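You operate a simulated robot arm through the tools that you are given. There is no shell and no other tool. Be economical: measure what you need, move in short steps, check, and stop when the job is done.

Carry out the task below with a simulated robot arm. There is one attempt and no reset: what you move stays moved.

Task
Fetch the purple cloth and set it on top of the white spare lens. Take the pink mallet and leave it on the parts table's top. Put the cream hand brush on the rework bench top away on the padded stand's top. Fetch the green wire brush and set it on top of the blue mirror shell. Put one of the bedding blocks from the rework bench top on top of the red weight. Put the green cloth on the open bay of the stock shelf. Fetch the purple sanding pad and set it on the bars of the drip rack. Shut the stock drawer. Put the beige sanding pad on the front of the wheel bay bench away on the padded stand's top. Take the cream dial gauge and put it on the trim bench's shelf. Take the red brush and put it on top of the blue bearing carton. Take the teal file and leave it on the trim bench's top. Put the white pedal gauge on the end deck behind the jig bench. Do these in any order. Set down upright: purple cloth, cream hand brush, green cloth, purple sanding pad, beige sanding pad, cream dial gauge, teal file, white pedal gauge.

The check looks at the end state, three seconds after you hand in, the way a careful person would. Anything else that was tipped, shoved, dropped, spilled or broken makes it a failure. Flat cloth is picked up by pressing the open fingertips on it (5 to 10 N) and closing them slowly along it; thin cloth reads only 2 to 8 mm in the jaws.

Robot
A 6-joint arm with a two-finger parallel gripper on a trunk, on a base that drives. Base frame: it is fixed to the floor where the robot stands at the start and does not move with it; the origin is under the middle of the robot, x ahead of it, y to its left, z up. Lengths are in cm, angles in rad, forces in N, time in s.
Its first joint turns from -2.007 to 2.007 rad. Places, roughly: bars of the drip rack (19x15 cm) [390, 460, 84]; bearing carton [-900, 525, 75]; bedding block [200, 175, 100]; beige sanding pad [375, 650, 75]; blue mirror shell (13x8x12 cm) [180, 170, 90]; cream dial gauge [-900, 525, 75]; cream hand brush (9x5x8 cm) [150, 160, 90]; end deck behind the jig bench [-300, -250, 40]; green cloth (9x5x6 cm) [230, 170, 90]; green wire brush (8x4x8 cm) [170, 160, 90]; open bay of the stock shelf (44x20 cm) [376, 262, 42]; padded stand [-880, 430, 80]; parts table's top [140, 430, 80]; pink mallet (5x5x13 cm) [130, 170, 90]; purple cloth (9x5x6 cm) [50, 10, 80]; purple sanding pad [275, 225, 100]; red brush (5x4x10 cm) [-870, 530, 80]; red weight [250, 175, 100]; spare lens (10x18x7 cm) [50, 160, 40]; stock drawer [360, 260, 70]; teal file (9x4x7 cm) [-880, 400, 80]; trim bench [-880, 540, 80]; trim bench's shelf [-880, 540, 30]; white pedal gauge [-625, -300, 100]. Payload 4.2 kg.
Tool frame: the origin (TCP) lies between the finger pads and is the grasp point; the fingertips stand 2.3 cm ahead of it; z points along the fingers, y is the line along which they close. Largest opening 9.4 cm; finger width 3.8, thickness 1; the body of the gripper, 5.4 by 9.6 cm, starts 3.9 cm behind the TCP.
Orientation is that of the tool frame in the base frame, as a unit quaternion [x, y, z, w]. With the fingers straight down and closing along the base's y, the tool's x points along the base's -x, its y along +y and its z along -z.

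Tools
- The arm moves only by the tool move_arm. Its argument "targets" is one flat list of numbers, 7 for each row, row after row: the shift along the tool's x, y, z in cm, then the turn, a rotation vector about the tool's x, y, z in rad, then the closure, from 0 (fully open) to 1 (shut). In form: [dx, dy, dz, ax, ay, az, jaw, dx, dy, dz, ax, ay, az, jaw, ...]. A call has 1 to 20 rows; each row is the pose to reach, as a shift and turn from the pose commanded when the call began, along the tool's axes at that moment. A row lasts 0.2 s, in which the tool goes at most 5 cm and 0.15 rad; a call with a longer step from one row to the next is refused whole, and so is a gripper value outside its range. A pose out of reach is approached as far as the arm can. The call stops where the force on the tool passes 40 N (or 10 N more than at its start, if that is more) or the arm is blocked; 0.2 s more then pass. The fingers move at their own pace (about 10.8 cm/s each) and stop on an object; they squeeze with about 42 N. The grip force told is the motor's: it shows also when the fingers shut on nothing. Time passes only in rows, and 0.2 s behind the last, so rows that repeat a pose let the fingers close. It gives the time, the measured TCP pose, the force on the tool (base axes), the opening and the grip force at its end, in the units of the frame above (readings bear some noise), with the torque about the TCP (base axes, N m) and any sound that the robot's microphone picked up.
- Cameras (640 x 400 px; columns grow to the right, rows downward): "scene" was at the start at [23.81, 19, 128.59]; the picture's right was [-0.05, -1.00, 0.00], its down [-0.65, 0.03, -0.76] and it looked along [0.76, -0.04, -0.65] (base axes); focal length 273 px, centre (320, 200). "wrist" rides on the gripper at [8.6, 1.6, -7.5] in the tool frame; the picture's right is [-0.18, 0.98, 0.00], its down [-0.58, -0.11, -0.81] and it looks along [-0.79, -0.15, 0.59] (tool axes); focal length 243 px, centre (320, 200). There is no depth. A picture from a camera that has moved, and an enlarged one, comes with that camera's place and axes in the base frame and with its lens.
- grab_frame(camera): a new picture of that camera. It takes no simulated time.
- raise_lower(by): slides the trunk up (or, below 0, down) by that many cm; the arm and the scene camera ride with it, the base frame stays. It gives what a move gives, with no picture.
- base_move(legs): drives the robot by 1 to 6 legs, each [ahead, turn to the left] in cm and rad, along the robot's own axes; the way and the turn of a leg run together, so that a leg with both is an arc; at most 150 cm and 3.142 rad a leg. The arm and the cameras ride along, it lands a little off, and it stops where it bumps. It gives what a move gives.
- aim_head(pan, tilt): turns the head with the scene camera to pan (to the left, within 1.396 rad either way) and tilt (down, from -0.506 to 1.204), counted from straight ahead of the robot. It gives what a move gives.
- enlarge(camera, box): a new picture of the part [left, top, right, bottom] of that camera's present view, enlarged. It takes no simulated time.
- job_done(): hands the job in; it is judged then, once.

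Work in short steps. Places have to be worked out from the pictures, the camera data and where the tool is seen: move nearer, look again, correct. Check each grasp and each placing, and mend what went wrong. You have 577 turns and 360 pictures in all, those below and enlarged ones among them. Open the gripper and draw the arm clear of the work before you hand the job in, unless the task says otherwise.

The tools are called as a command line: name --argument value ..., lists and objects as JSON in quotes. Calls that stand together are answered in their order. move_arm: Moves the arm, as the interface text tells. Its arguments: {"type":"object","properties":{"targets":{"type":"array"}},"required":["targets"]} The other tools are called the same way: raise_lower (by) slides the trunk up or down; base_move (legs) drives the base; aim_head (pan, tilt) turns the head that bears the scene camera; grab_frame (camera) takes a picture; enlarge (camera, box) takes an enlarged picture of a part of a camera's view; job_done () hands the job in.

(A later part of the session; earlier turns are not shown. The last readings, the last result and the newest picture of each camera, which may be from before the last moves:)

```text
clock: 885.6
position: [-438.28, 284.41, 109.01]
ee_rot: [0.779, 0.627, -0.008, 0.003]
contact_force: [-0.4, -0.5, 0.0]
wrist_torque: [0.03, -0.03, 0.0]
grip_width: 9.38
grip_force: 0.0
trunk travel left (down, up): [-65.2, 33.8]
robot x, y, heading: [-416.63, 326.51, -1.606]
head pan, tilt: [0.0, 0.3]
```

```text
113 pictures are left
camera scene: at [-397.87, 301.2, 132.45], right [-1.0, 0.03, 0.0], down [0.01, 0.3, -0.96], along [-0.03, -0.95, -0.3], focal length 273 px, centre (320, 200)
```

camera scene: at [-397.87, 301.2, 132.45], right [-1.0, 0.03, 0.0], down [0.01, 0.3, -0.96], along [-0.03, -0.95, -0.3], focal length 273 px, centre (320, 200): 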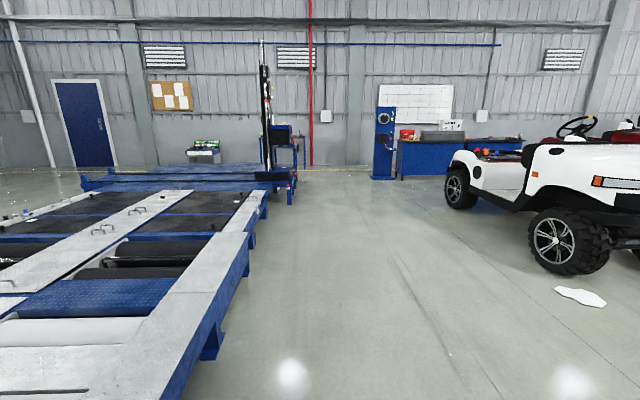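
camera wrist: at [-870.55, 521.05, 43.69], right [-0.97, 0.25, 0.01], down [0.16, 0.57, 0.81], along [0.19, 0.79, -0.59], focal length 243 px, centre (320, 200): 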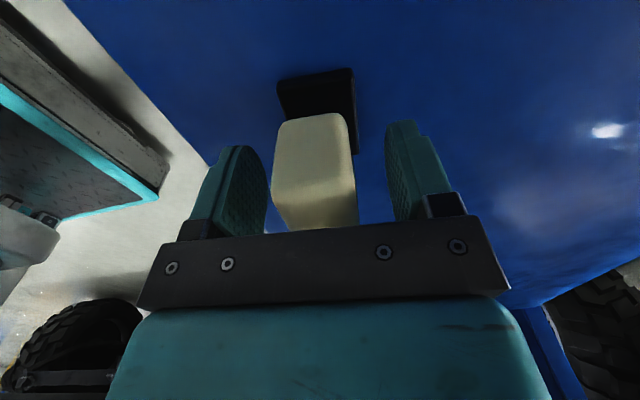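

Clear way south. Drive 300 on and look at the blue table.

base_move --legs '[[140, -0.05], [140, 0]]'

aim_head --pan -0.4 --tilt 0.35

grab_frame --camera "scene"

enlarge --camera "scene" --box '[180, 80, 480, 270]'

```text
clock: 899.0
position: [-454.16, 8.89, 108.95]
ee_rot: [0.788, 0.616, -0.009, 0.003]
contact_force: [-0.8, -0.4, 0.4]
wrist_torque: [-0.04, 0.02, 0.02]
grip_width: 9.37
grip_force: 0.0
trunk travel left (down, up): [-65.2, 33.8]
robot x, y, heading: [-431.19, 49.96, -1.633]
head pan, tilt: [0.0, 0.3]
```

```text
clock: 899.8
position: [-454.11, 8.74, 108.97]
ee_rot: [0.788, 0.616, -0.008, 0.003]
contact_force: [-0.5, 0.3, 0.2]
wrist_torque: [-0.01, -0.01, -0.01]
grip_width: 9.38
grip_force: 0.0
trunk travel left (down, up): [-65.2, 33.8]
robot x, y, heading: [-431.0, 49.78, -1.641]
head pan, tilt: [-0.4, 0.351]
```

```text
112 pictures are left
camera scene: at [-416.71, 25.42, 131.98], right [-0.89, 0.45, 0.0], down [0.15, 0.31, -0.94], along [-0.42, -0.84, -0.34], focal length 273 px, centre (320, 200)
```

scene: 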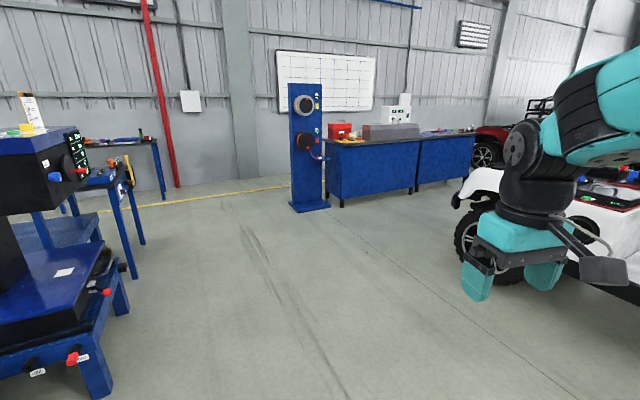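

```text
2.11 times, centred on (330, 175) of scene
camera zoom: at [-416.71, 25.42, 131.98], right [-0.89, 0.45, 0.0], down [0.15, 0.31, -0.94], along [-0.42, -0.84, -0.34], focal length 575 px, centre (299, 253)
```

zoom: 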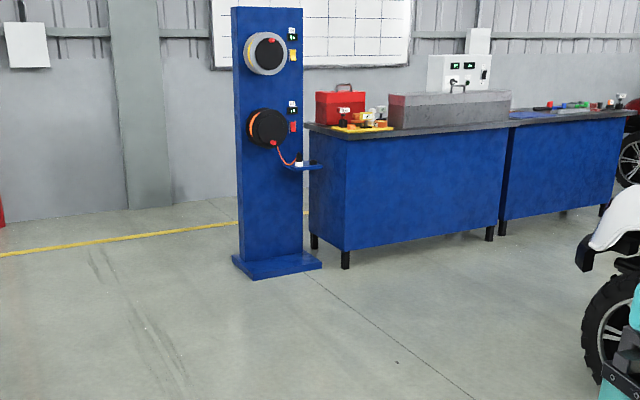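

The gauge is on the blue table's left end (≈-625,-300). Drive in front of it.

base_move --legs '[[130, 0.03], [60, 0], [0, -1.12], [100, 0], [82, 0], [0, 1.17]]'

aim_head --pan -0.1 --tilt 0.55

grab_frame --camera "scene"

```text
clock: 921.0
position: [-649.8, -215.71, 108.89]
ee_rot: [0.993, 0.118, -0.007, -0.001]
contact_force: [-1.1, 0.2, -0.6]
wrist_torque: [0.01, -0.04, -0.03]
grip_width: 9.4
grip_force: 0.1
trunk travel left (down, up): [-65.2, 33.8]
robot x, y, heading: [-602.25, -217.08, -2.725]
head pan, tilt: [-0.4, 0.351]
stopped in leg 5: the robot was blocked; the commanded pose is now the measured one
```

```text
clock: 921.8
position: [-649.79, -215.75, 108.96]
ee_rot: [0.993, 0.119, -0.007, -0.001]
contact_force: [-0.9, 0.0, 0.6]
wrist_torque: [0.02, -0.01, 0.01]
grip_width: 9.42
grip_force: 0.1
trunk travel left (down, up): [-65.2, 33.8]
robot x, y, heading: [-602.18, -216.82, -2.728]
head pan, tilt: [-0.099, 0.55]
```

```text
110 pictures are left
camera scene: at [-616.81, -243.76, 130.16], right [-0.31, 0.95, 0.0], down [0.5, 0.16, -0.85], along [-0.81, -0.27, -0.52], focal length 273 px, centre (320, 200)
```

scene: 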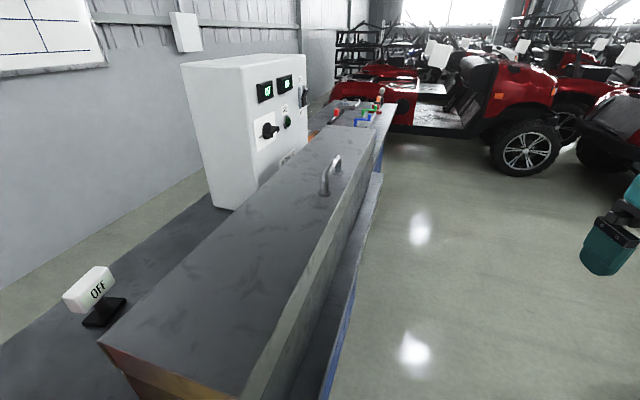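

I touched the table front (y≈-247). Back up 30 and face it to look.

base_move --legs '[[-30, 0], [0, 1.15]]'

aim_head --pan -0.4 --tilt 0.55

grab_frame --camera "scene"

```text
clock: 926.7
position: [-595.01, -247.5, 108.94]
ee_rot: [0.765, 0.644, -0.008, 0.002]
contact_force: [-0.1, 0.1, 0.2]
wrist_torque: [-0.02, -0.01, 0.0]
grip_width: 9.39
grip_force: 0.0
trunk travel left (down, up): [-65.2, 33.8]
robot x, y, heading: [-574.63, -204.41, -1.568]
head pan, tilt: [-0.099, 0.55]
```

```text
clock: 927.5
position: [-594.91, -247.56, 108.86]
ee_rot: [0.765, 0.644, -0.006, 0.003]
contact_force: [0.0, 0.9, -0.2]
wrist_torque: [-0.01, 0.02, 0.01]
grip_width: 9.4
grip_force: 0.0
trunk travel left (down, up): [-65.2, 33.8]
robot x, y, heading: [-575.14, -204.55, -1.567]
head pan, tilt: [-0.4, 0.55]
```

```text
109 pictures are left
camera scene: at [-558.64, -228.05, 130.15], right [-0.92, 0.38, 0.0], down [0.2, 0.48, -0.85], along [-0.33, -0.79, -0.52], focal length 273 px, centre (320, 200)
```

scene: 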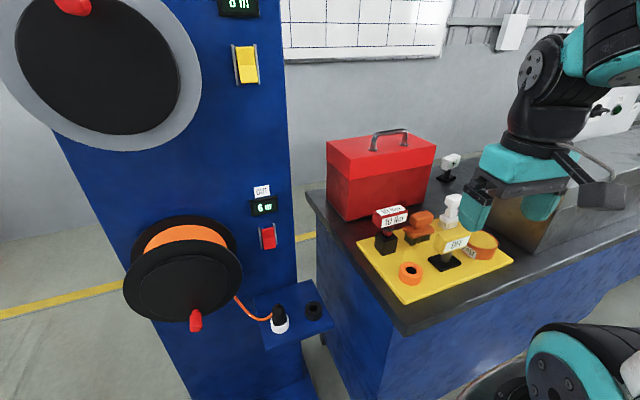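

enlarge --camera "scene" --box '[330, 120, 560, 310]'

```text
2.11 times, centred on (445, 215) of scene
camera zoom: at [-558.64, -228.05, 130.15], right [-0.92, 0.38, 0.0], down [0.2, 0.48, -0.85], along [-0.33, -0.79, -0.52], focal length 575 px, centre (57, 168)
```

zoom: 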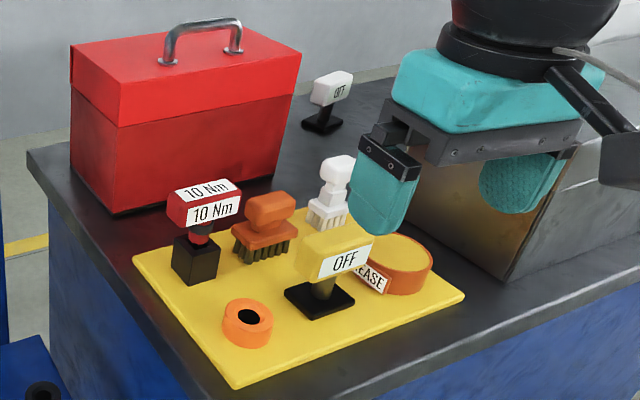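

White pedal gauge head at ≈(-637.3,-295,90), behind the long grey box. Reposition to x≈-637 facing the table.

base_move --legs '[[0, -1.57], [62, 0], [0, 1.57], [8, 0]]'

raise_lower --by 15

aim_head --pan 0.05 --tilt 0.7

grab_frame --camera "scene"

```text
clock: 939.3
position: [-654.27, -258.46, 109.03]
ee_rot: [0.752, 0.659, -0.006, 0.003]
contact_force: [-0.9, -0.4, 0.3]
wrist_torque: [0.0, -0.02, -0.01]
grip_width: 9.42
grip_force: 0.1
trunk travel left (down, up): [-65.2, 33.8]
robot x, y, heading: [-635.85, -214.61, -1.523]
head pan, tilt: [-0.4, 0.55]
```

```text
clock: 941.0
position: [-654.33, -258.4, 123.95]
ee_rot: [0.752, 0.66, -0.006, 0.003]
contact_force: [-0.3, -0.4, -0.1]
wrist_torque: [0.0, -0.01, 0.0]
grip_width: 9.39
grip_force: 0.1
trunk travel left (down, up): [-80.2, 18.8]
robot x, y, heading: [-636.1, -214.84, -1.522]
head pan, tilt: [-0.4, 0.55]
```

```text
clock: 941.9
position: [-654.33, -258.47, 123.8]
ee_rot: [0.752, 0.659, -0.006, 0.004]
contact_force: [0.6, 0.6, -0.2]
wrist_torque: [0.0, -0.01, -0.01]
grip_width: 9.39
grip_force: 0.1
trunk travel left (down, up): [-80.2, 18.8]
robot x, y, heading: [-636.44, -214.62, -1.523]
head pan, tilt: [0.051, 0.7]
```

```text
107 pictures are left
camera scene: at [-614.99, -237.44, 143.84], right [-1.0, -0.1, 0.0], down [-0.06, 0.64, -0.77], along [0.07, -0.76, -0.64], focal length 273 px, centre (320, 200)
```

scene: 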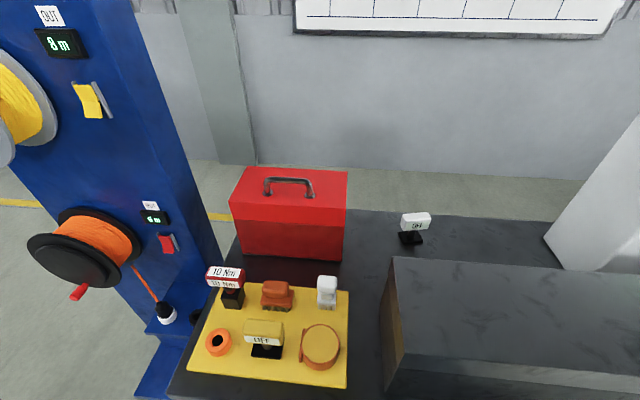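

Move over the gauge with the tool turned 90°, staying high.

move_arm --targets '[-3, 2, 0, 0, 0, 0.131, 0, -6.1, 4, 0, 0, 0, 0.262, 0, -9.2, 6, 0, 0, 0, 0.393, 0, -12.2, 8, 0, 0, 0, 0.524, 0, -15.3, 10, 0, 0, 0, 0.655, 0, -18.3, 11.9, 0, 0, 0, 0.786, 0, -21.4, 13.9, 0, 0, 0, 0.917, 0, -24.4, 15.9, 0, 0, 0, 1.05, 0, -27.5, 17.9, 0, 0, 0, 1.18, 0, -30.5, 19.9, 0, 0, 0, 1.31, 0, -33.6, 21.9, 0, 0, 0, 1.44, 0, -33.6, 21.9, 4.5, 0, 0, 1.44, 0, -33.6, 21.9, 9, 0, 0, 1.44, 0, -33.6, 21.9, 13.5, 0, 0, 1.44, 0, -33.6, 21.9, 18, 0, 0, 1.44, 0, -33.6, 21.9, 22, 0, 0, 1.44, 0]'

grab_frame --camera "wrist"

enlarge --camera "scene" --box '[330, 120, 560, 310]'

```text
clock: 945.3
position: [-637.06, -294.55, 102.2]
ee_rot: [1.0, -0.001, -0.004, 0.008]
contact_force: [0.4, 0.6, -0.1]
wrist_torque: [-0.01, -0.02, 0.0]
grip_width: 9.38
grip_force: 0.0
trunk travel left (down, up): [-80.2, 18.8]
robot x, y, heading: [-635.78, -214.92, -1.525]
head pan, tilt: [0.051, 0.7]
```

```text
106 pictures are left
camera wrist: at [-628.41, -296.18, 109.61], right [-0.18, -0.98, 0.02], down [-0.58, 0.12, 0.81], along [-0.8, 0.14, -0.59], focal length 243 px, centre (320, 200)
```

wrist: 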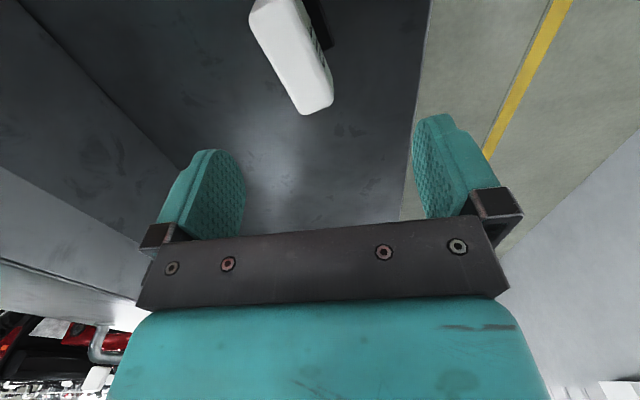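

```text
2.11 times, centred on (445, 215) of scene
camera zoom: at [-614.98, -237.41, 143.85], right [-1.0, -0.1, 0.0], down [-0.06, 0.64, -0.77], along [0.08, -0.76, -0.64], focal length 575 px, centre (57, 168)
```

zoom: 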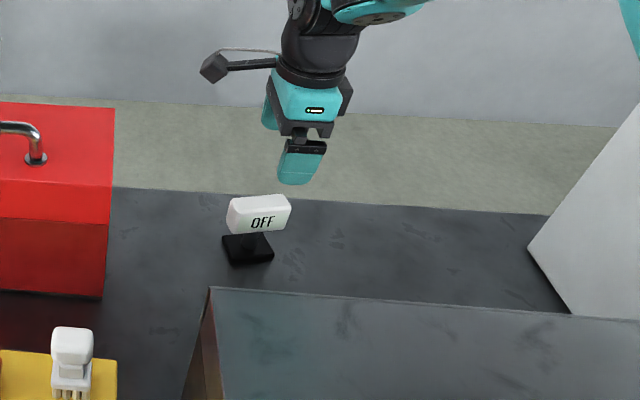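

Head ≈(-635.4,-293.3), top z≈92.8, yaw off by 0.24. Correct and lower partly.

move_arm --targets '[0.8, -0.6, 1, 0, 0, -0.12, 0, 1.66, -1.25, 3, 0, 0, -0.24, 0, 1.66, -1.25, 6, 0, 0, -0.24, 0]'

grab_frame --camera "wrist"

```text
clock: 946.1
position: [-635.55, -293.54, 96.19]
ee_rot: [0.993, 0.12, -0.004, 0.007]
contact_force: [-0.2, 0.2, 0.7]
wrist_torque: [0.02, 0.01, -0.03]
grip_width: 9.41
grip_force: 0.1
trunk travel left (down, up): [-80.2, 18.8]
robot x, y, heading: [-636.29, -214.69, -1.529]
head pan, tilt: [0.051, 0.7]
```

```text
104 pictures are left
camera wrist: at [-626.67, -292.9, 103.62], right [0.06, -1.0, 0.01], down [-0.59, -0.02, 0.81], along [-0.81, -0.05, -0.59], focal length 243 px, centre (320, 200)
```

wrist: 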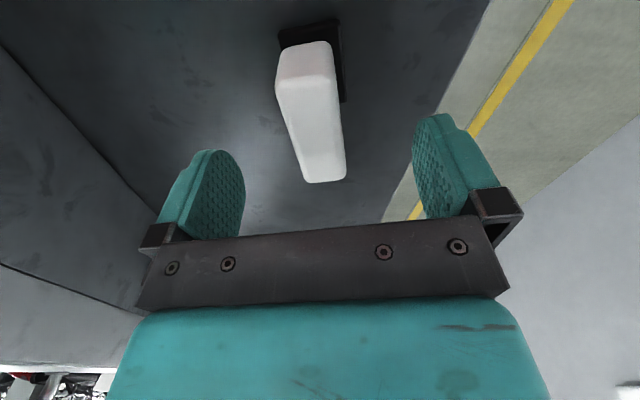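

Aligned. Descend 5.5 and close.

move_arm --targets '[0, 0, 3, 0, 0, 0, 0, 0, 0, 5.5, 0, 0, 0, 0, 0, 0, 5.5, 0, 0, 0, 0.6, 0, 0, 5.5, 0, 0, 0, 1, 0, 0, 5.5, 0, 0, 0, 1, 0, 0, 5.5, 0, 0, 0, 1]'

grab_frame --camera "wrist"

```text
clock: 947.5
position: [-635.46, -293.63, 90.93]
ee_rot: [0.993, 0.12, -0.004, 0.007]
contact_force: [-1.0, 0.4, 0.1]
wrist_torque: [0.09, 0.02, 0.0]
grip_width: 2.99
grip_force: 42.0
trunk travel left (down, up): [-80.2, 18.8]
robot x, y, heading: [-636.09, -214.4, -1.525]
head pan, tilt: [0.051, 0.7]
```

```text
103 pictures are left
camera wrist: at [-626.68, -293.06, 98.2], right [0.06, -1.0, 0.01], down [-0.59, -0.02, 0.81], along [-0.81, -0.05, -0.59], focal length 243 px, centre (320, 200)
```

wrist: 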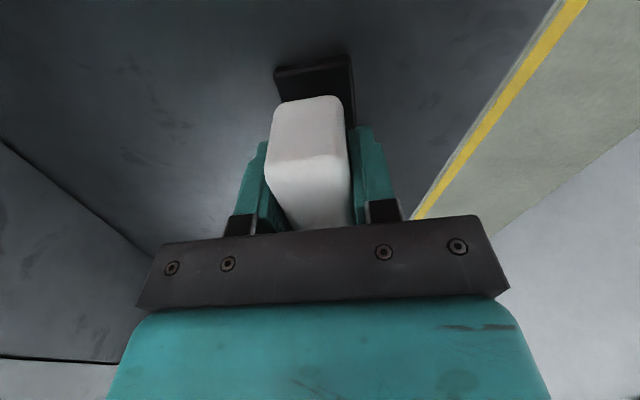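

Gripped. Lift 21 (clear of the grey box) and draw back toward me.

move_arm --targets '[0, 0, -4.5, 0, 0, 0, 1, 0, 0, -9, 0, 0, 0, 1, 0, 0, -13.5, 0, 0, 0, 1, 0, 0, -18, 0, 0, 0, 1, 0, 0, -22, 0, 0, 0, 1, 0, -4.5, -22, 0, 0, 0, 1, 0, -9, -22, 0, 0, 0, 1, 0, -13.5, -22, 0, 0, 0, 1, 0, -18, -22, 0, 0, 0, 1, 0, -22.5, -22, 0, 0, 0, 1, 0, -27, -22, 0, 0, 0, 1, 0, -31, -22, 0, 0, 0, 1]'

base_move --legs '[[-25, 0], [0, 1.5]]'

aim_head --pan -0.3 --tilt 0.3

grab_frame --camera "scene"

```text
clock: 950.1
position: [-642.78, -263.51, 112.2]
ee_rot: [0.993, 0.121, -0.004, 0.006]
contact_force: [-0.3, -1.3, -2.9]
wrist_torque: [0.05, -0.03, -0.02]
grip_width: 3.02
grip_force: 41.7
trunk travel left (down, up): [-80.2, 18.8]
robot x, y, heading: [-635.99, -214.51, -1.529]
head pan, tilt: [0.051, 0.7]
```

```text
clock: 955.6
position: [-589.06, -199.48, 112.25]
ee_rot: [0.645, 0.764, 0.003, 0.007]
contact_force: [-0.6, 0.3, -2.6]
wrist_torque: [0.0, -0.01, 0.0]
grip_width: 2.98
grip_force: 42.3
trunk travel left (down, up): [-80.2, 18.8]
robot x, y, heading: [-637.29, -189.94, -0.024]
head pan, tilt: [0.051, 0.7]
```

```text
clock: 956.5
position: [-589.15, -199.59, 112.14]
ee_rot: [0.644, 0.765, 0.002, 0.008]
contact_force: [-0.3, -0.1, -3.4]
wrist_torque: [0.03, 0.0, 0.0]
grip_width: 3.0
grip_force: 42.2
trunk travel left (down, up): [-80.2, 18.8]
robot x, y, heading: [-637.65, -189.44, -0.02]
head pan, tilt: [-0.3, 0.3]
```

```text
102 pictures are left
camera scene: at [-612.72, -173.38, 147.44], right [-0.32, -0.95, 0.0], down [-0.28, 0.09, -0.95], along [0.91, -0.3, -0.3], focal length 273 px, centre (320, 200)
```

scene: 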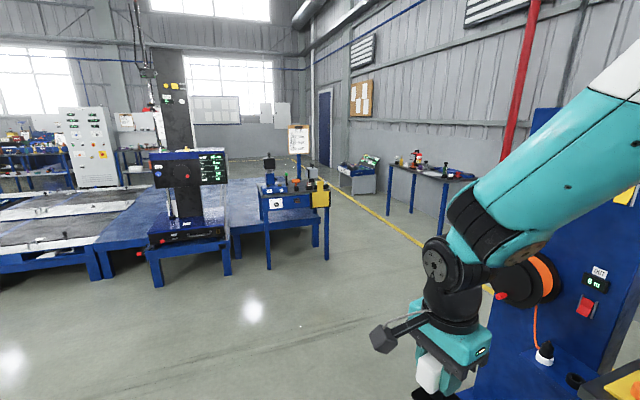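

The end deck lies behind the small jig bench (x≈-365, y -200…-263). Drive closer to see its accessible side.

base_move --legs '[[120, 0], [40, 0], [0, -0.6]]'

aim_head --pan 0.4 --tilt 0.45

grab_frame --camera "scene"

```text
clock: 966.2
position: [-445.17, -228.65, 112.16]
ee_rot: [0.843, 0.538, -0.001, 0.007]
contact_force: [0.3, 0.4, -3.1]
wrist_torque: [0.02, -0.01, -0.01]
grip_width: 3.0
grip_force: 42.3
trunk travel left (down, up): [-80.2, 18.8]
robot x, y, heading: [-479.25, -193.03, -0.627]
head pan, tilt: [-0.3, 0.3]
```

```text
clock: 967.3
position: [-445.21, -228.65, 112.27]
ee_rot: [0.842, 0.539, 0.0, 0.007]
contact_force: [-0.9, 0.4, -3.7]
wrist_torque: [0.02, 0.01, 0.02]
grip_width: 2.96
grip_force: 41.6
trunk travel left (down, up): [-80.2, 18.8]
robot x, y, heading: [-479.15, -193.17, -0.629]
head pan, tilt: [0.4, 0.45]
```

```text
101 pictures are left
camera scene: at [-446.33, -188.31, 146.06], right [-0.23, -0.97, 0.0], down [-0.42, 0.1, -0.9], along [0.88, -0.2, -0.44], focal length 273 px, centre (320, 200)
```

scene: 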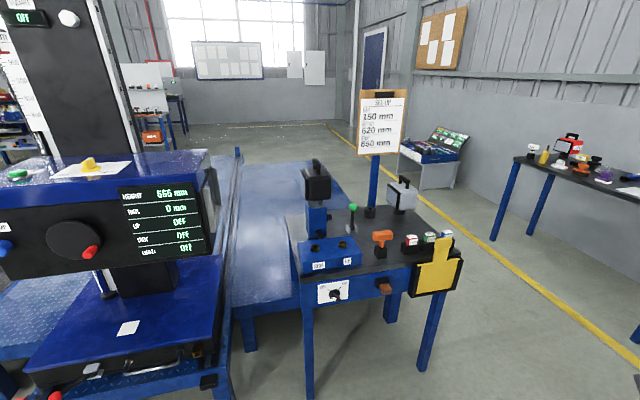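

Deck plate ≈x -346…-110, y -168…-271, z≈40; reachable from its south side. Drive to (-280,-328) and face +y.

base_move --legs '[[0, -0.57], [138, 0], [0, 1.2], [145, 0], [0, 1.57]]'

aim_head --pan 0.1 --tilt 0.7

grab_frame --camera "scene"

```text
clock: 989.3
position: [-277.45, -270.06, 112.2]
ee_rot: [-0.103, 0.995, 0.007, 0.004]
contact_force: [0.3, -0.2, -2.5]
wrist_torque: [-0.01, 0.01, 0.01]
grip_width: 2.96
grip_force: 41.7
trunk travel left (down, up): [-80.2, 18.8]
robot x, y, heading: [-285.56, -318.45, 1.586]
head pan, tilt: [0.4, 0.45]
```

```text
clock: 990.1
position: [-277.51, -269.97, 112.32]
ee_rot: [-0.104, 0.995, 0.007, 0.004]
contact_force: [1.1, -0.8, -1.1]
wrist_torque: [0.01, 0.01, 0.01]
grip_width: 2.99
grip_force: 41.8
trunk travel left (down, up): [-80.2, 18.8]
robot x, y, heading: [-285.12, -318.38, 1.585]
head pan, tilt: [0.099, 0.7]
```

```text
100 pictures are left
camera scene: at [-306.2, -295.25, 143.84], right [0.99, 0.11, 0.0], down [0.07, -0.64, -0.77], along [-0.09, 0.76, -0.64], focal length 273 px, centre (320, 200)
```

scene: 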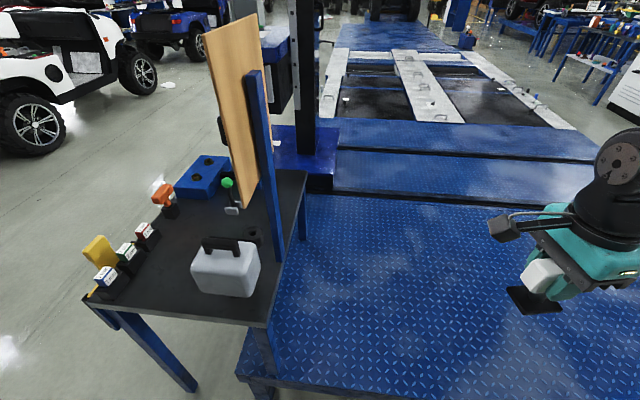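

Extend 20 over the deck, then lower with the trunk.

move_arm --targets '[-0.9, 4.4, 0, 0, 0, 0, 1, -1.8, 8.8, 0, 0, 0, 0, 1, -2.7, 13.2, 0, 0, 0, 0, 1, -3.6, 17.6, 0, 0, 0, 0, 1, -4.1, 19.6, 0, 0, 0, 0, 1]'

raise_lower --by -40

raise_lower --by -18

grab_frame --camera "scene"

grab_frame --camera "wrist"

```text
clock: 991.3
position: [-277.58, -249.98, 112.5]
ee_rot: [-0.104, 0.995, 0.007, 0.004]
contact_force: [-0.7, -1.3, -2.3]
wrist_torque: [0.01, 0.03, -0.04]
grip_width: 2.99
grip_force: 41.6
trunk travel left (down, up): [-80.2, 18.8]
robot x, y, heading: [-285.6, -318.77, 1.588]
head pan, tilt: [0.099, 0.7]
```

```text
clock: 995.2
position: [-277.41, -249.96, 72.31]
ee_rot: [-0.104, 0.995, 0.005, 0.003]
contact_force: [0.2, 0.7, -3.7]
wrist_torque: [0.01, -0.01, 0.03]
grip_width: 2.99
grip_force: 42.0
trunk travel left (down, up): [-40.2, 58.8]
robot x, y, heading: [-285.16, -318.61, 1.584]
head pan, tilt: [0.099, 0.7]
```

```text
clock: 997.2
position: [-277.38, -249.98, 54.4]
ee_rot: [-0.103, 0.995, 0.006, 0.003]
contact_force: [0.1, 1.2, -2.7]
wrist_torque: [0.02, 0.01, 0.01]
grip_width: 2.98
grip_force: 42.3
trunk travel left (down, up): [-22.2, 76.8]
robot x, y, heading: [-285.79, -318.68, 1.585]
head pan, tilt: [0.099, 0.7]
```

```text
99 pictures are left
camera scene: at [-306.19, -295.26, 85.84], right [0.99, 0.11, 0.0], down [0.07, -0.64, -0.76], along [-0.09, 0.76, -0.64], focal length 273 px, centre (320, 200)
```

scene: 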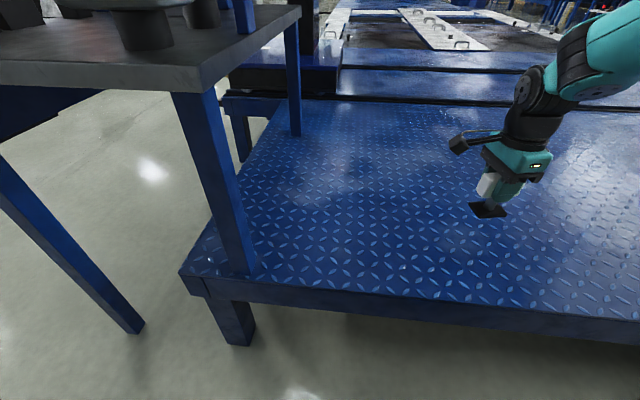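

```text
98 pictures are left
camera wrist: at [-286.23, -250.31, 61.84], right [-0.02, 1.0, 0.01], down [0.59, 0.0, 0.81], along [0.81, 0.03, -0.59], focal length 243 px, centre (320, 200)
```

wrist: 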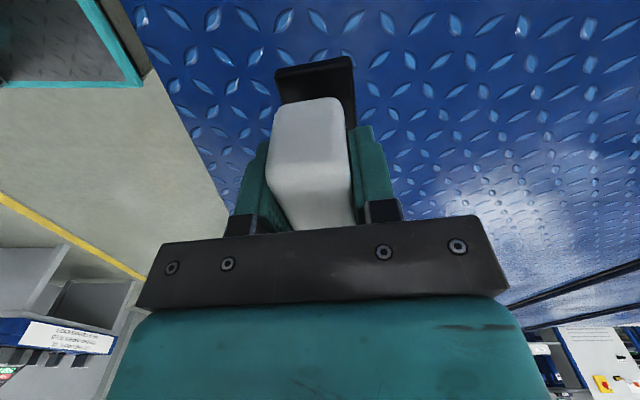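

Lower until contact.

move_arm --targets '[0, 0, 3, 0, 0, 0, 1, 0, 0, 5, 0, 0, 0, 1, 0, 0, 6, 0, 0, 0, 1, 0, 0, 6.8, 0, 0, 0, 1, 0, 0, 7.6, 0, 0, 0, 1, 0, 0, 8.4, 0, 0, 0, 1, 0, 0, 9.2, 0, 0, 0, 1, 0, 0, 10, 0, 0, 0, 1]'

```text
clock: 999.0
position: [-277.33, -249.94, 44.83]
ee_rot: [-0.103, 0.995, 0.007, 0.004]
contact_force: [0.8, -4.8, 23.0]
wrist_torque: [-0.92, -0.11, -0.04]
grip_width: 2.98
grip_force: 41.6
trunk travel left (down, up): [-22.2, 76.8]
robot x, y, heading: [-285.84, -318.84, 1.584]
head pan, tilt: [0.099, 0.7]
```

Contact at z≈44.8. Release and rise.

move_arm --targets '[0, 0, -0.4, 0, 0, 0, 0.7, 0, 0, -0.4, 0, 0, 0, 0.4, 0, 0, -0.4, 0, 0, 0, 0.2, 0, 0, -0.4, 0, 0, 0, 0.2, 0, 0, -4, 0, 0, 0, 0.2, 0, 0, -8, 0, 0, 0, 0.2, 0, 0, -12, 0, 0, 0, 0.2]'

grab_frame --camera "wrist"

enlarge --camera "scene" --box '[400, 100, 640, 290]'

```text
clock: 1000.6
position: [-277.46, -250.21, 56.56]
ee_rot: [-0.103, 0.995, 0.005, 0.003]
contact_force: [0.5, 0.2, -0.4]
wrist_torque: [0.02, 0.03, 0.01]
grip_width: 7.52
grip_force: 0.0
trunk travel left (down, up): [-22.2, 76.8]
robot x, y, heading: [-285.53, -318.91, 1.587]
head pan, tilt: [0.099, 0.7]
```

```text
97 pictures are left
camera wrist: at [-286.19, -250.48, 63.88], right [-0.02, 1.0, 0.01], down [0.59, 0.0, 0.81], along [0.81, 0.03, -0.59], focal length 243 px, centre (320, 200)
```

wrist: 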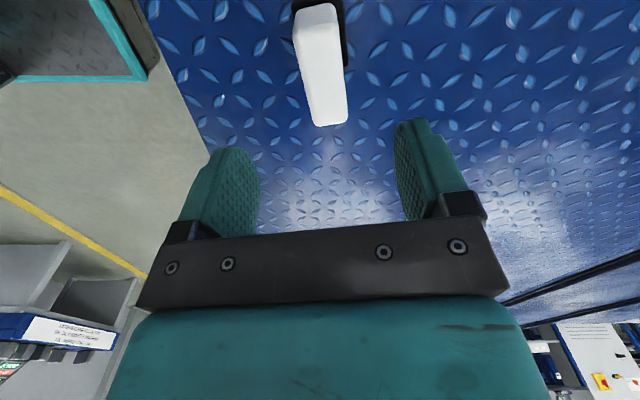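

```text
2.11 times, centred on (520, 195) of scene
camera zoom: at [-306.2, -295.26, 85.83], right [0.99, 0.11, 0.0], down [0.07, -0.64, -0.76], along [-0.09, 0.76, -0.64], focal length 575 px, centre (-101, 210)
```

zoom: 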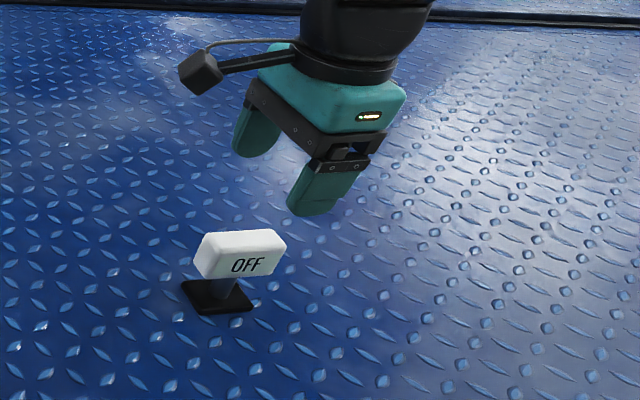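

Pedal gauge done. Last: the beige sanding pad. Raise the trunk and tuck the arm.

raise_lower --by 40

move_arm --targets '[0.5, -3, -2, 0, 0, -0.13, 0, 1, -6, -4, 0, 0, -0.26, 0, 1.5, -9, -6, 0, 0, -0.39, 0, 2, -12, -8, 0, 0, -0.52, 0, 2.5, -15, -10, 0, 0, -0.65, 0, 3, -18, -12, 0, 0, -0.78, 0, 3.5, -20, -13, 0, 0, -0.91, 0, 4, -22, -14, 0, 0, -1.04, 0, 4, -22, -14, 0, 0, -1.17, 0, 4, -22, -14, 0, 0, -1.3, 0, 4, -22, -14, 0, 0, -1.36, 0]'

base_move --legs '[[0, -1.586], [120, 0], [120, 0], [0, 1.571]]'

aim_head --pan 0.0 --tilt 0.3

grab_frame --camera "scene"

```text
clock: 1004.4
position: [-277.42, -250.08, 96.41]
ee_rot: [-0.104, 0.995, 0.006, 0.004]
contact_force: [-0.4, 0.6, -0.2]
wrist_torque: [0.01, 0.02, 0.03]
grip_width: 7.51
grip_force: 0.0
trunk travel left (down, up): [-62.2, 36.8]
robot x, y, heading: [-285.68, -318.55, 1.583]
head pan, tilt: [0.099, 0.7]
```

```text
clock: 1006.8
position: [-276.74, -272.55, 110.1]
ee_rot: [-0.707, 0.707, 0.002, 0.007]
contact_force: [0.3, 0.0, -0.3]
wrist_torque: [-0.01, -0.03, 0.0]
grip_width: 9.4
grip_force: 0.1
trunk travel left (down, up): [-62.2, 36.8]
robot x, y, heading: [-285.67, -318.4, 1.588]
head pan, tilt: [0.099, 0.7]
```

```text
clock: 1026.3
position: [-35.4, -274.17, 110.18]
ee_rot: [-0.7, 0.715, 0.002, 0.007]
contact_force: [0.5, -0.1, 0.1]
wrist_torque: [-0.01, -0.01, -0.02]
grip_width: 9.39
grip_force: 0.1
trunk travel left (down, up): [-62.2, 36.8]
robot x, y, heading: [-45.12, -319.77, 1.563]
head pan, tilt: [0.099, 0.7]
```

```text
clock: 1027.1
position: [-35.32, -274.2, 110.26]
ee_rot: [-0.7, 0.715, 0.001, 0.007]
contact_force: [0.2, -0.4, 0.5]
wrist_torque: [-0.01, 0.01, 0.01]
grip_width: 9.4
grip_force: 0.0
trunk travel left (down, up): [-62.2, 36.8]
robot x, y, heading: [-44.97, -319.82, 1.565]
head pan, tilt: [0.0, 0.3]
```

```text
95 pictures are left
camera scene: at [-64.35, -295.41, 129.44], right [1.0, 0.0, 0.0], down [0.0, -0.3, -0.95], along [0.0, 0.95, -0.3], focal length 273 px, centre (320, 200)
```

scene: 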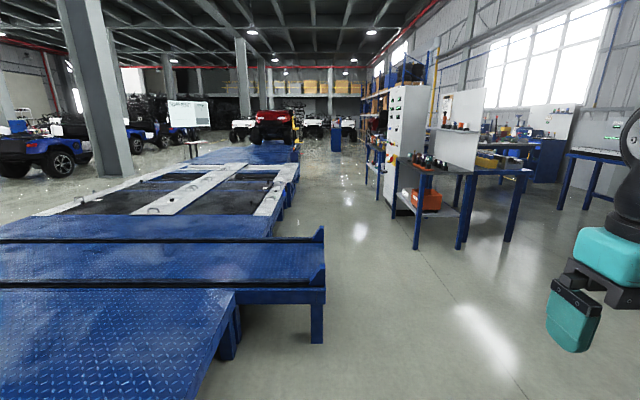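

Deck's corner reaches x≈-60; shift to x≈-15 and go north.

base_move --legs '[[0, -0.2], [130, 0], [26, 0], [0, 0.21], [150, 0], [150, 0]]'

base_move --legs '[[150, 0.0], [10, 0], [0, -1.57], [150, 0], [150, 0]]'

```text
clock: 1050.9
position: [-10.52, 182.66, 110.23]
ee_rot: [0.716, -0.698, -0.002, -0.006]
contact_force: [-0.6, 0.4, 0.1]
wrist_torque: [0.01, 0.02, -0.02]
grip_width: 9.39
grip_force: 0.0
trunk travel left (down, up): [-62.2, 36.8]
robot x, y, heading: [-17.92, 136.2, 1.617]
head pan, tilt: [0.0, 0.3]
```

```text
clock: 1076.9
position: [320.73, 307.44, 110.24]
ee_rot: [-0.019, 1.0, -0.003, 0.006]
contact_force: [-0.1, 0.1, 0.6]
wrist_torque: [0.0, 0.02, 0.0]
grip_width: 9.42
grip_force: 0.1
trunk travel left (down, up): [-62.2, 36.8]
robot x, y, heading: [274.42, 314.28, 0.054]
head pan, tilt: [0.0, 0.3]
```

Turn north and go up the east aisle.

base_move --legs '[[12, 0], [0, 1.51], [130, 0], [100, 0]]'

aim_head --pan -0.5 --tilt 0.4

grab_frame --camera "scene"

```text
clock: 1092.7
position: [286.94, 590.3, 110.23]
ee_rot: [0.72, -0.694, -0.002, -0.007]
contact_force: [0.2, 0.2, 0.2]
wrist_torque: [-0.01, 0.0, -0.03]
grip_width: 9.39
grip_force: 0.0
trunk travel left (down, up): [-62.2, 36.8]
robot x, y, heading: [280.06, 543.94, 1.624]
head pan, tilt: [0.0, 0.3]
```

```text
clock: 1093.7
position: [287.05, 590.22, 110.19]
ee_rot: [0.72, -0.694, -0.003, -0.007]
contact_force: [-0.1, 0.9, -0.2]
wrist_torque: [-0.01, -0.01, -0.02]
grip_width: 9.41
grip_force: 0.0
trunk travel left (down, up): [-62.2, 36.8]
robot x, y, heading: [279.92, 544.0, 1.622]
head pan, tilt: [-0.499, 0.4]
```

```text
94 pictures are left
camera scene: at [263.71, 566.37, 128.52], right [0.9, -0.43, 0.0], down [-0.17, -0.35, -0.92], along [0.4, 0.83, -0.39], focal length 273 px, centre (320, 200)
```

scene: 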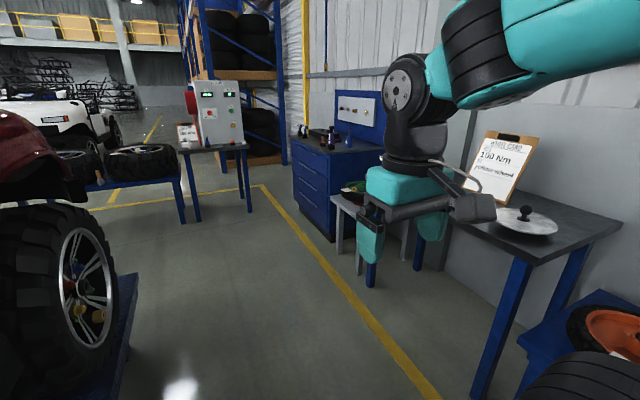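

base_move --legs '[[98, -0.05], [0, -1.57]]'

aim_head --pan 0.0 --tilt 0.55

grab_frame --camera "scene"

```text
clock: 1102.7
position: [321.89, 631.93, 110.23]
ee_rot: [0.019, 1.0, -0.003, 0.006]
contact_force: [0.1, -0.2, -0.4]
wrist_torque: [-0.01, 0.01, -0.01]
grip_width: 9.4
grip_force: 0.0
trunk travel left (down, up): [-62.2, 36.8]
robot x, y, heading: [275.82, 642.51, -0.018]
head pan, tilt: [-0.499, 0.4]
```

```text
clock: 1103.7
position: [321.88, 631.89, 110.2]
ee_rot: [0.018, 1.0, -0.004, 0.006]
contact_force: [0.2, -0.3, 0.2]
wrist_torque: [0.02, 0.0, 0.05]
grip_width: 9.42
grip_force: 0.0
trunk travel left (down, up): [-62.2, 36.8]
robot x, y, heading: [276.08, 642.3, -0.022]
head pan, tilt: [0.0, 0.55]
```

```text
93 pictures are left
camera scene: at [300.9, 661.46, 127.15], right [-0.02, -1.0, 0.0], down [-0.52, 0.01, -0.85], along [0.85, -0.02, -0.52], focal length 273 px, centre (320, 200)
```

scene: 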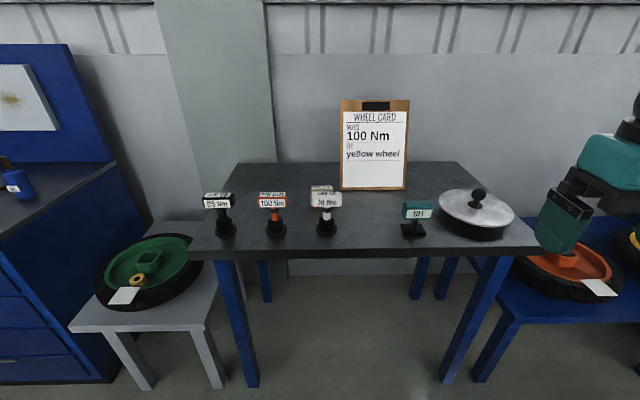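

enlarge --camera "scene" --box '[180, 150, 480, 340]'

```text
2.11 times, centred on (330, 245) of scene
camera zoom: at [300.9, 661.46, 127.15], right [-0.02, -1.0, 0.0], down [-0.52, 0.01, -0.85], along [0.85, -0.02, -0.52], focal length 575 px, centre (299, 105)
```

zoom: 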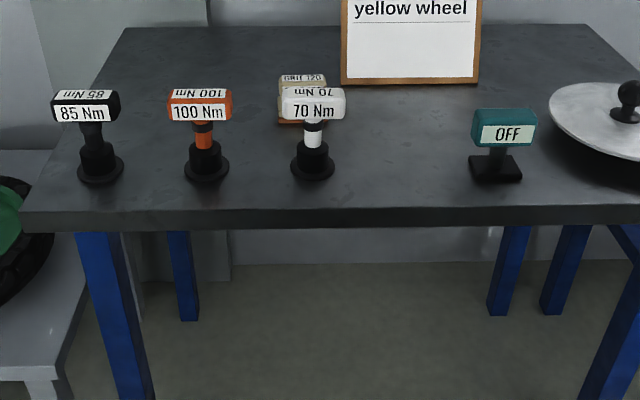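

The beige "GRIT 120" pad stands behind the 70 Nm gauge at ≈(383,659). Drive 45 nearer.

base_move --legs '[[45, 0.02]]'

aim_head --pan 0.0 --tilt 0.8

grab_frame --camera "scene"

```text
clock: 1106.4
position: [366.77, 632.38, 110.24]
ee_rot: [0.01, 1.0, -0.005, 0.006]
contact_force: [0.0, 0.0, 0.7]
wrist_torque: [0.02, -0.03, -0.01]
grip_width: 9.37
grip_force: 0.0
trunk travel left (down, up): [-62.2, 36.8]
robot x, y, heading: [320.98, 642.49, 0.003]
head pan, tilt: [0.0, 0.55]
```

```text
clock: 1107.1
position: [366.93, 632.47, 110.15]
ee_rot: [0.009, 1.0, -0.003, 0.006]
contact_force: [0.9, 0.0, 0.3]
wrist_torque: [0.0, 0.01, 0.0]
grip_width: 9.4
grip_force: 0.1
trunk travel left (down, up): [-62.2, 36.8]
robot x, y, heading: [320.9, 642.17, -0.005]
head pan, tilt: [0.0, 0.799]
```

```text
91 pictures are left
camera scene: at [344.45, 661.46, 125.02], right [0.0, -1.0, 0.0], down [-0.72, 0.0, -0.7], along [0.7, 0.0, -0.72], focal length 273 px, centre (320, 200)
```

scene: 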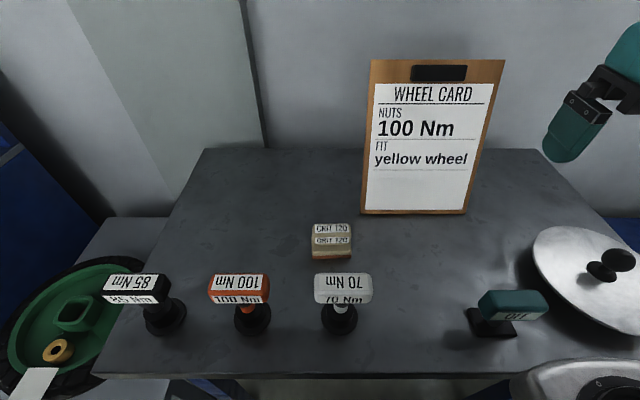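

Pad top ≈(375.3,659.3,86). Move there turned 90° (camera to the left), y first, then x.

move_arm --targets '[0, 3, 0, 0, 0, 0.131, 0, 0, 6, 0, 0, 0, 0.262, 0, 0, 9, 0, 0, 0, 0.393, 0, 0, 12, 0, 0, 0, 0.524, 0, 0, 15, 0, 0, 0, 0.655, 0, 0, 18, 0, 0, 0, 0.786, 0, 0, 21, 0, 0, 0, 0.917, 0, 0, 24, 0, 0, 0, 1.05, 0, 0, 26.8, 0, 0, 0, 1.18, 0, -3, 26.8, 0, 0, 0, 1.31, 0, -6, 26.8, 2, 0, 0, 1.44, 0, -8.4, 26.8, 5, 0, 0, 1.57, 0, -8.4, 26.8, 9, 0, 0, 1.57, 0, -8.4, 26.8, 12, 0, 0, 1.57, 0]'

grab_frame --camera "wrist"

enlarge --camera "scene" --box '[220, 130, 460, 340]'

```text
clock: 1110.1
position: [375.79, 658.88, 98.04]
ee_rot: [0.714, 0.7, 0.002, 0.007]
contact_force: [-0.4, 0.8, 0.0]
wrist_torque: [0.01, -0.02, -0.03]
grip_width: 9.4
grip_force: 0.1
trunk travel left (down, up): [-62.2, 36.8]
robot x, y, heading: [320.81, 642.52, -0.003]
head pan, tilt: [0.0, 0.799]
```

```text
90 pictures are left
camera wrist: at [377.63, 667.59, 105.45], right [0.98, -0.2, 0.01], down [-0.13, -0.57, 0.81], along [-0.16, -0.79, -0.59], focal length 243 px, centre (320, 200)
```

wrist: 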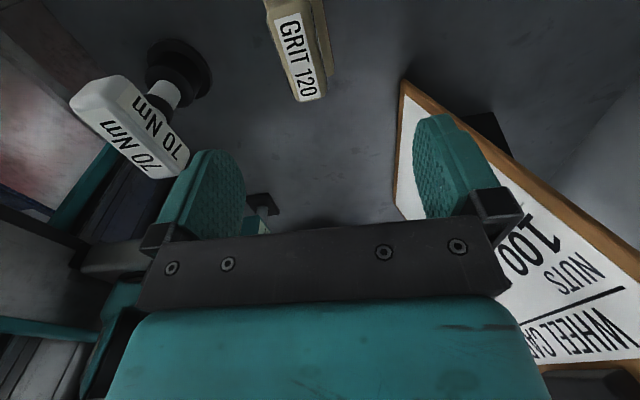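

```text
1.90 times, centred on (340, 235) of scene
camera zoom: at [344.43, 661.45, 125.02], right [0.0, -1.0, 0.0], down [-0.72, 0.0, -0.7], along [0.7, 0.0, -0.72], focal length 520 px, centre (282, 133)
```

zoom: 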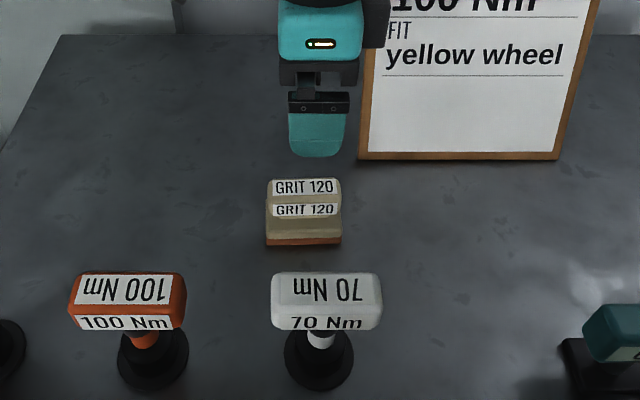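

Aligned. Descend to z≈85.3 and close.

move_arm --targets '[0.7, -0.9, 4, 0, 0, 0, 0, 0.7, -0.9, 8, 0, 0, 0, 0, 0.7, -0.9, 11, 0, 0, 0, 0, 0.7, -0.9, 12.7, 0, 0, 0, 0, 0.7, -0.9, 12.7, 0, 0, 0, 0.5, 0.7, -0.9, 12.7, 0, 0, 0, 1, 0.7, -0.9, 12.7, 0, 0, 0, 1]'

grab_frame --camera "wrist"

```text
clock: 1111.7
position: [375.05, 659.48, 85.39]
ee_rot: [0.713, 0.701, 0.001, 0.006]
contact_force: [0.8, -0.4, -1.4]
wrist_torque: [0.0, 0.01, 0.0]
grip_width: 2.97
grip_force: 42.2
trunk travel left (down, up): [-62.2, 36.8]
robot x, y, heading: [320.98, 642.03, 0.0]
head pan, tilt: [0.0, 0.799]
```

```text
88 pictures are left
camera wrist: at [376.88, 668.19, 92.79], right [0.98, -0.2, 0.01], down [-0.13, -0.57, 0.81], along [-0.16, -0.79, -0.59], focal length 243 px, centre (320, 200)
```

wrist: 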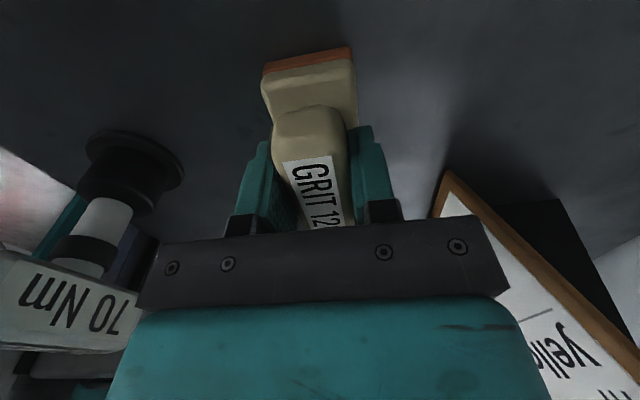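

Gripped. Lift, pull back and prepare the long drive.

move_arm --targets '[0, 0, -4.5, 0, 0, 0, 1, 0, 0, -9, 0, 0, 0, 1, 0, 0, -13.5, 0, 0, 0, 1, 0, 0, -18, 0, 0, 0, 1, 0, 0, -22, 0, 0, 0, 1, 0, -4, -24, 0, 0, 0, 1, 0, -8, -26, 0, 0, 0, 1, -2, -10, -28, 0, 0, 0, 1]'

grab_frame --camera "wrist"

```text
clock: 1113.5
position: [365.0, 658.01, 113.3]
ee_rot: [0.714, 0.701, 0.0, 0.007]
contact_force: [-0.3, 0.3, -1.0]
wrist_torque: [-0.01, 0.02, -0.04]
grip_width: 2.97
grip_force: 41.7
trunk travel left (down, up): [-62.2, 36.8]
robot x, y, heading: [320.76, 642.1, -0.004]
head pan, tilt: [0.0, 0.799]
```

```text
87 pictures are left
camera wrist: at [366.66, 666.65, 120.7], right [0.98, -0.2, 0.01], down [-0.13, -0.57, 0.81], along [-0.16, -0.79, -0.59], focal length 243 px, centre (320, 200)
```

wrist: 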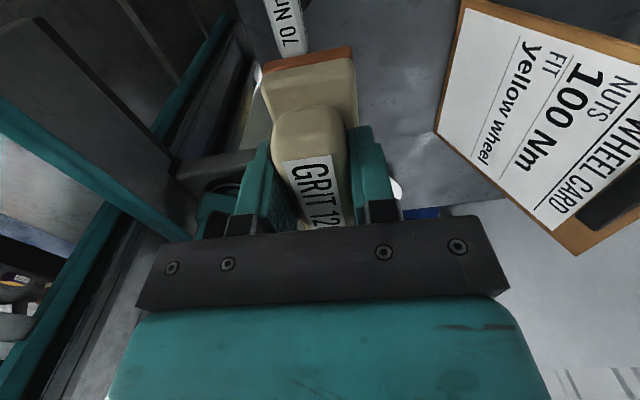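

Drive back along the known route: south, west, then north around the deck.

base_move --legs '[[-45, 0], [0, -1.57], [150, 0], [150, 0], [52, 0], [0, -1.57]]'

base_move --legs '[[150, 0], [150, 0], [22, 0], [0, -1.57]]'

```text
clock: 1140.5
position: [236.53, 273.36, 113.31]
ee_rot: [0.711, -0.703, -0.007, 0.002]
contact_force: [0.0, 0.0, -0.9]
wrist_torque: [0.0, 0.01, -0.01]
grip_width: 2.95
grip_force: 41.8
trunk travel left (down, up): [-62.2, 36.8]
robot x, y, heading: [280.08, 290.34, -3.115]
head pan, tilt: [0.0, 0.799]
```

```text
clock: 1160.2
position: [-60.97, 328.13, 113.27]
ee_rot: [-0.002, 1.0, 0.005, 0.004]
contact_force: [0.1, 0.4, -0.9]
wrist_torque: [0.01, -0.02, 0.02]
grip_width: 2.94
grip_force: 42.3
trunk travel left (down, up): [-62.2, 36.8]
robot x, y, heading: [-43.96, 284.75, 1.595]
head pan, tilt: [0.0, 0.799]
```

base_move --legs '[[150, -0.02], [150, 0], [150, 0], [150, 0], [18, 0], [0, 1.55]]'

```text
clock: 1179.7
position: [-50.2, 735.88, 113.33]
ee_rot: [0.061, 0.998, 0.004, 0.005]
contact_force: [-0.2, 0.6, -1.7]
wrist_torque: [0.01, 0.02, 0.0]
grip_width: 2.95
grip_force: 42.3
trunk travel left (down, up): [-62.2, 36.8]
robot x, y, heading: [-43.37, 691.01, 1.351]
head pan, tilt: [0.0, 0.799]
stopped in leg 3: the robot was blocked; the commanded pose is now the measured one
```

aim_head --pan 0.6 --tilt 0.6

grab_frame --camera "scene"

aim_head --pan -0.5 --tilt 0.6

grab_frame --camera "scene"

```text
clock: 1180.7
position: [-50.32, 735.84, 113.32]
ee_rot: [0.061, 0.998, 0.005, 0.003]
contact_force: [0.5, 0.4, -1.1]
wrist_torque: [0.0, -0.02, 0.01]
grip_width: 2.95
grip_force: 42.2
trunk travel left (down, up): [-62.2, 36.8]
robot x, y, heading: [-42.69, 690.73, 1.351]
head pan, tilt: [0.6, 0.6]
```

```text
86 pictures are left
camera scene: at [-61.82, 718.22, 126.7], right [0.93, 0.37, 0.0], down [0.21, -0.53, -0.82], along [-0.31, 0.77, -0.57], focal length 273 px, centre (320, 200)
```

scene: 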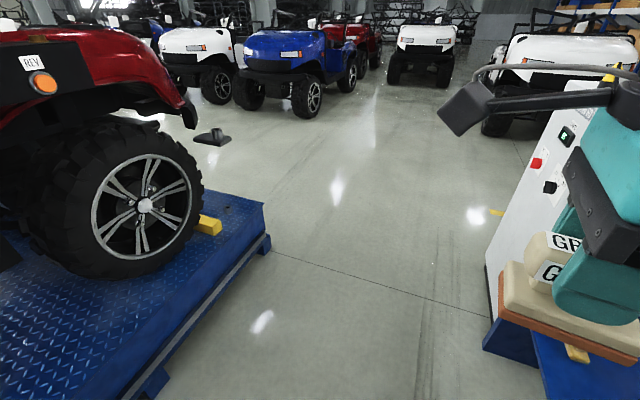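

```text
clock: 1182.0
position: [-50.23, 735.78, 113.27]
ee_rot: [0.06, 0.998, 0.007, 0.004]
contact_force: [-0.8, -0.4, -1.4]
wrist_torque: [0.0, -0.04, -0.03]
grip_width: 2.97
grip_force: 42.0
trunk travel left (down, up): [-62.2, 36.8]
robot x, y, heading: [-42.96, 690.73, 1.354]
head pan, tilt: [-0.499, 0.6]
```

```text
85 pictures are left
camera scene: at [-52.72, 716.67, 126.7], right [0.75, -0.66, 0.0], down [-0.37, -0.43, -0.83], along [0.54, 0.62, -0.56], focal length 273 px, centre (320, 200)
```

scene: 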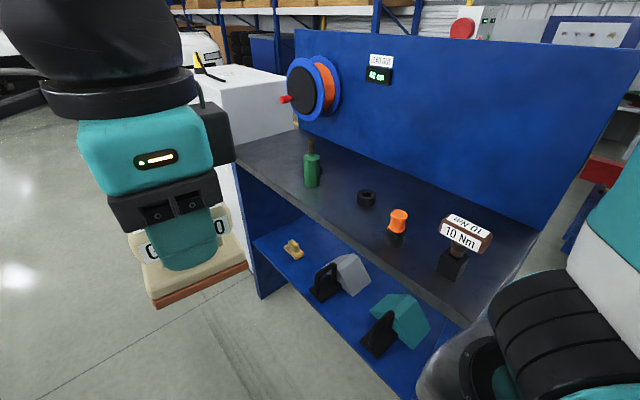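

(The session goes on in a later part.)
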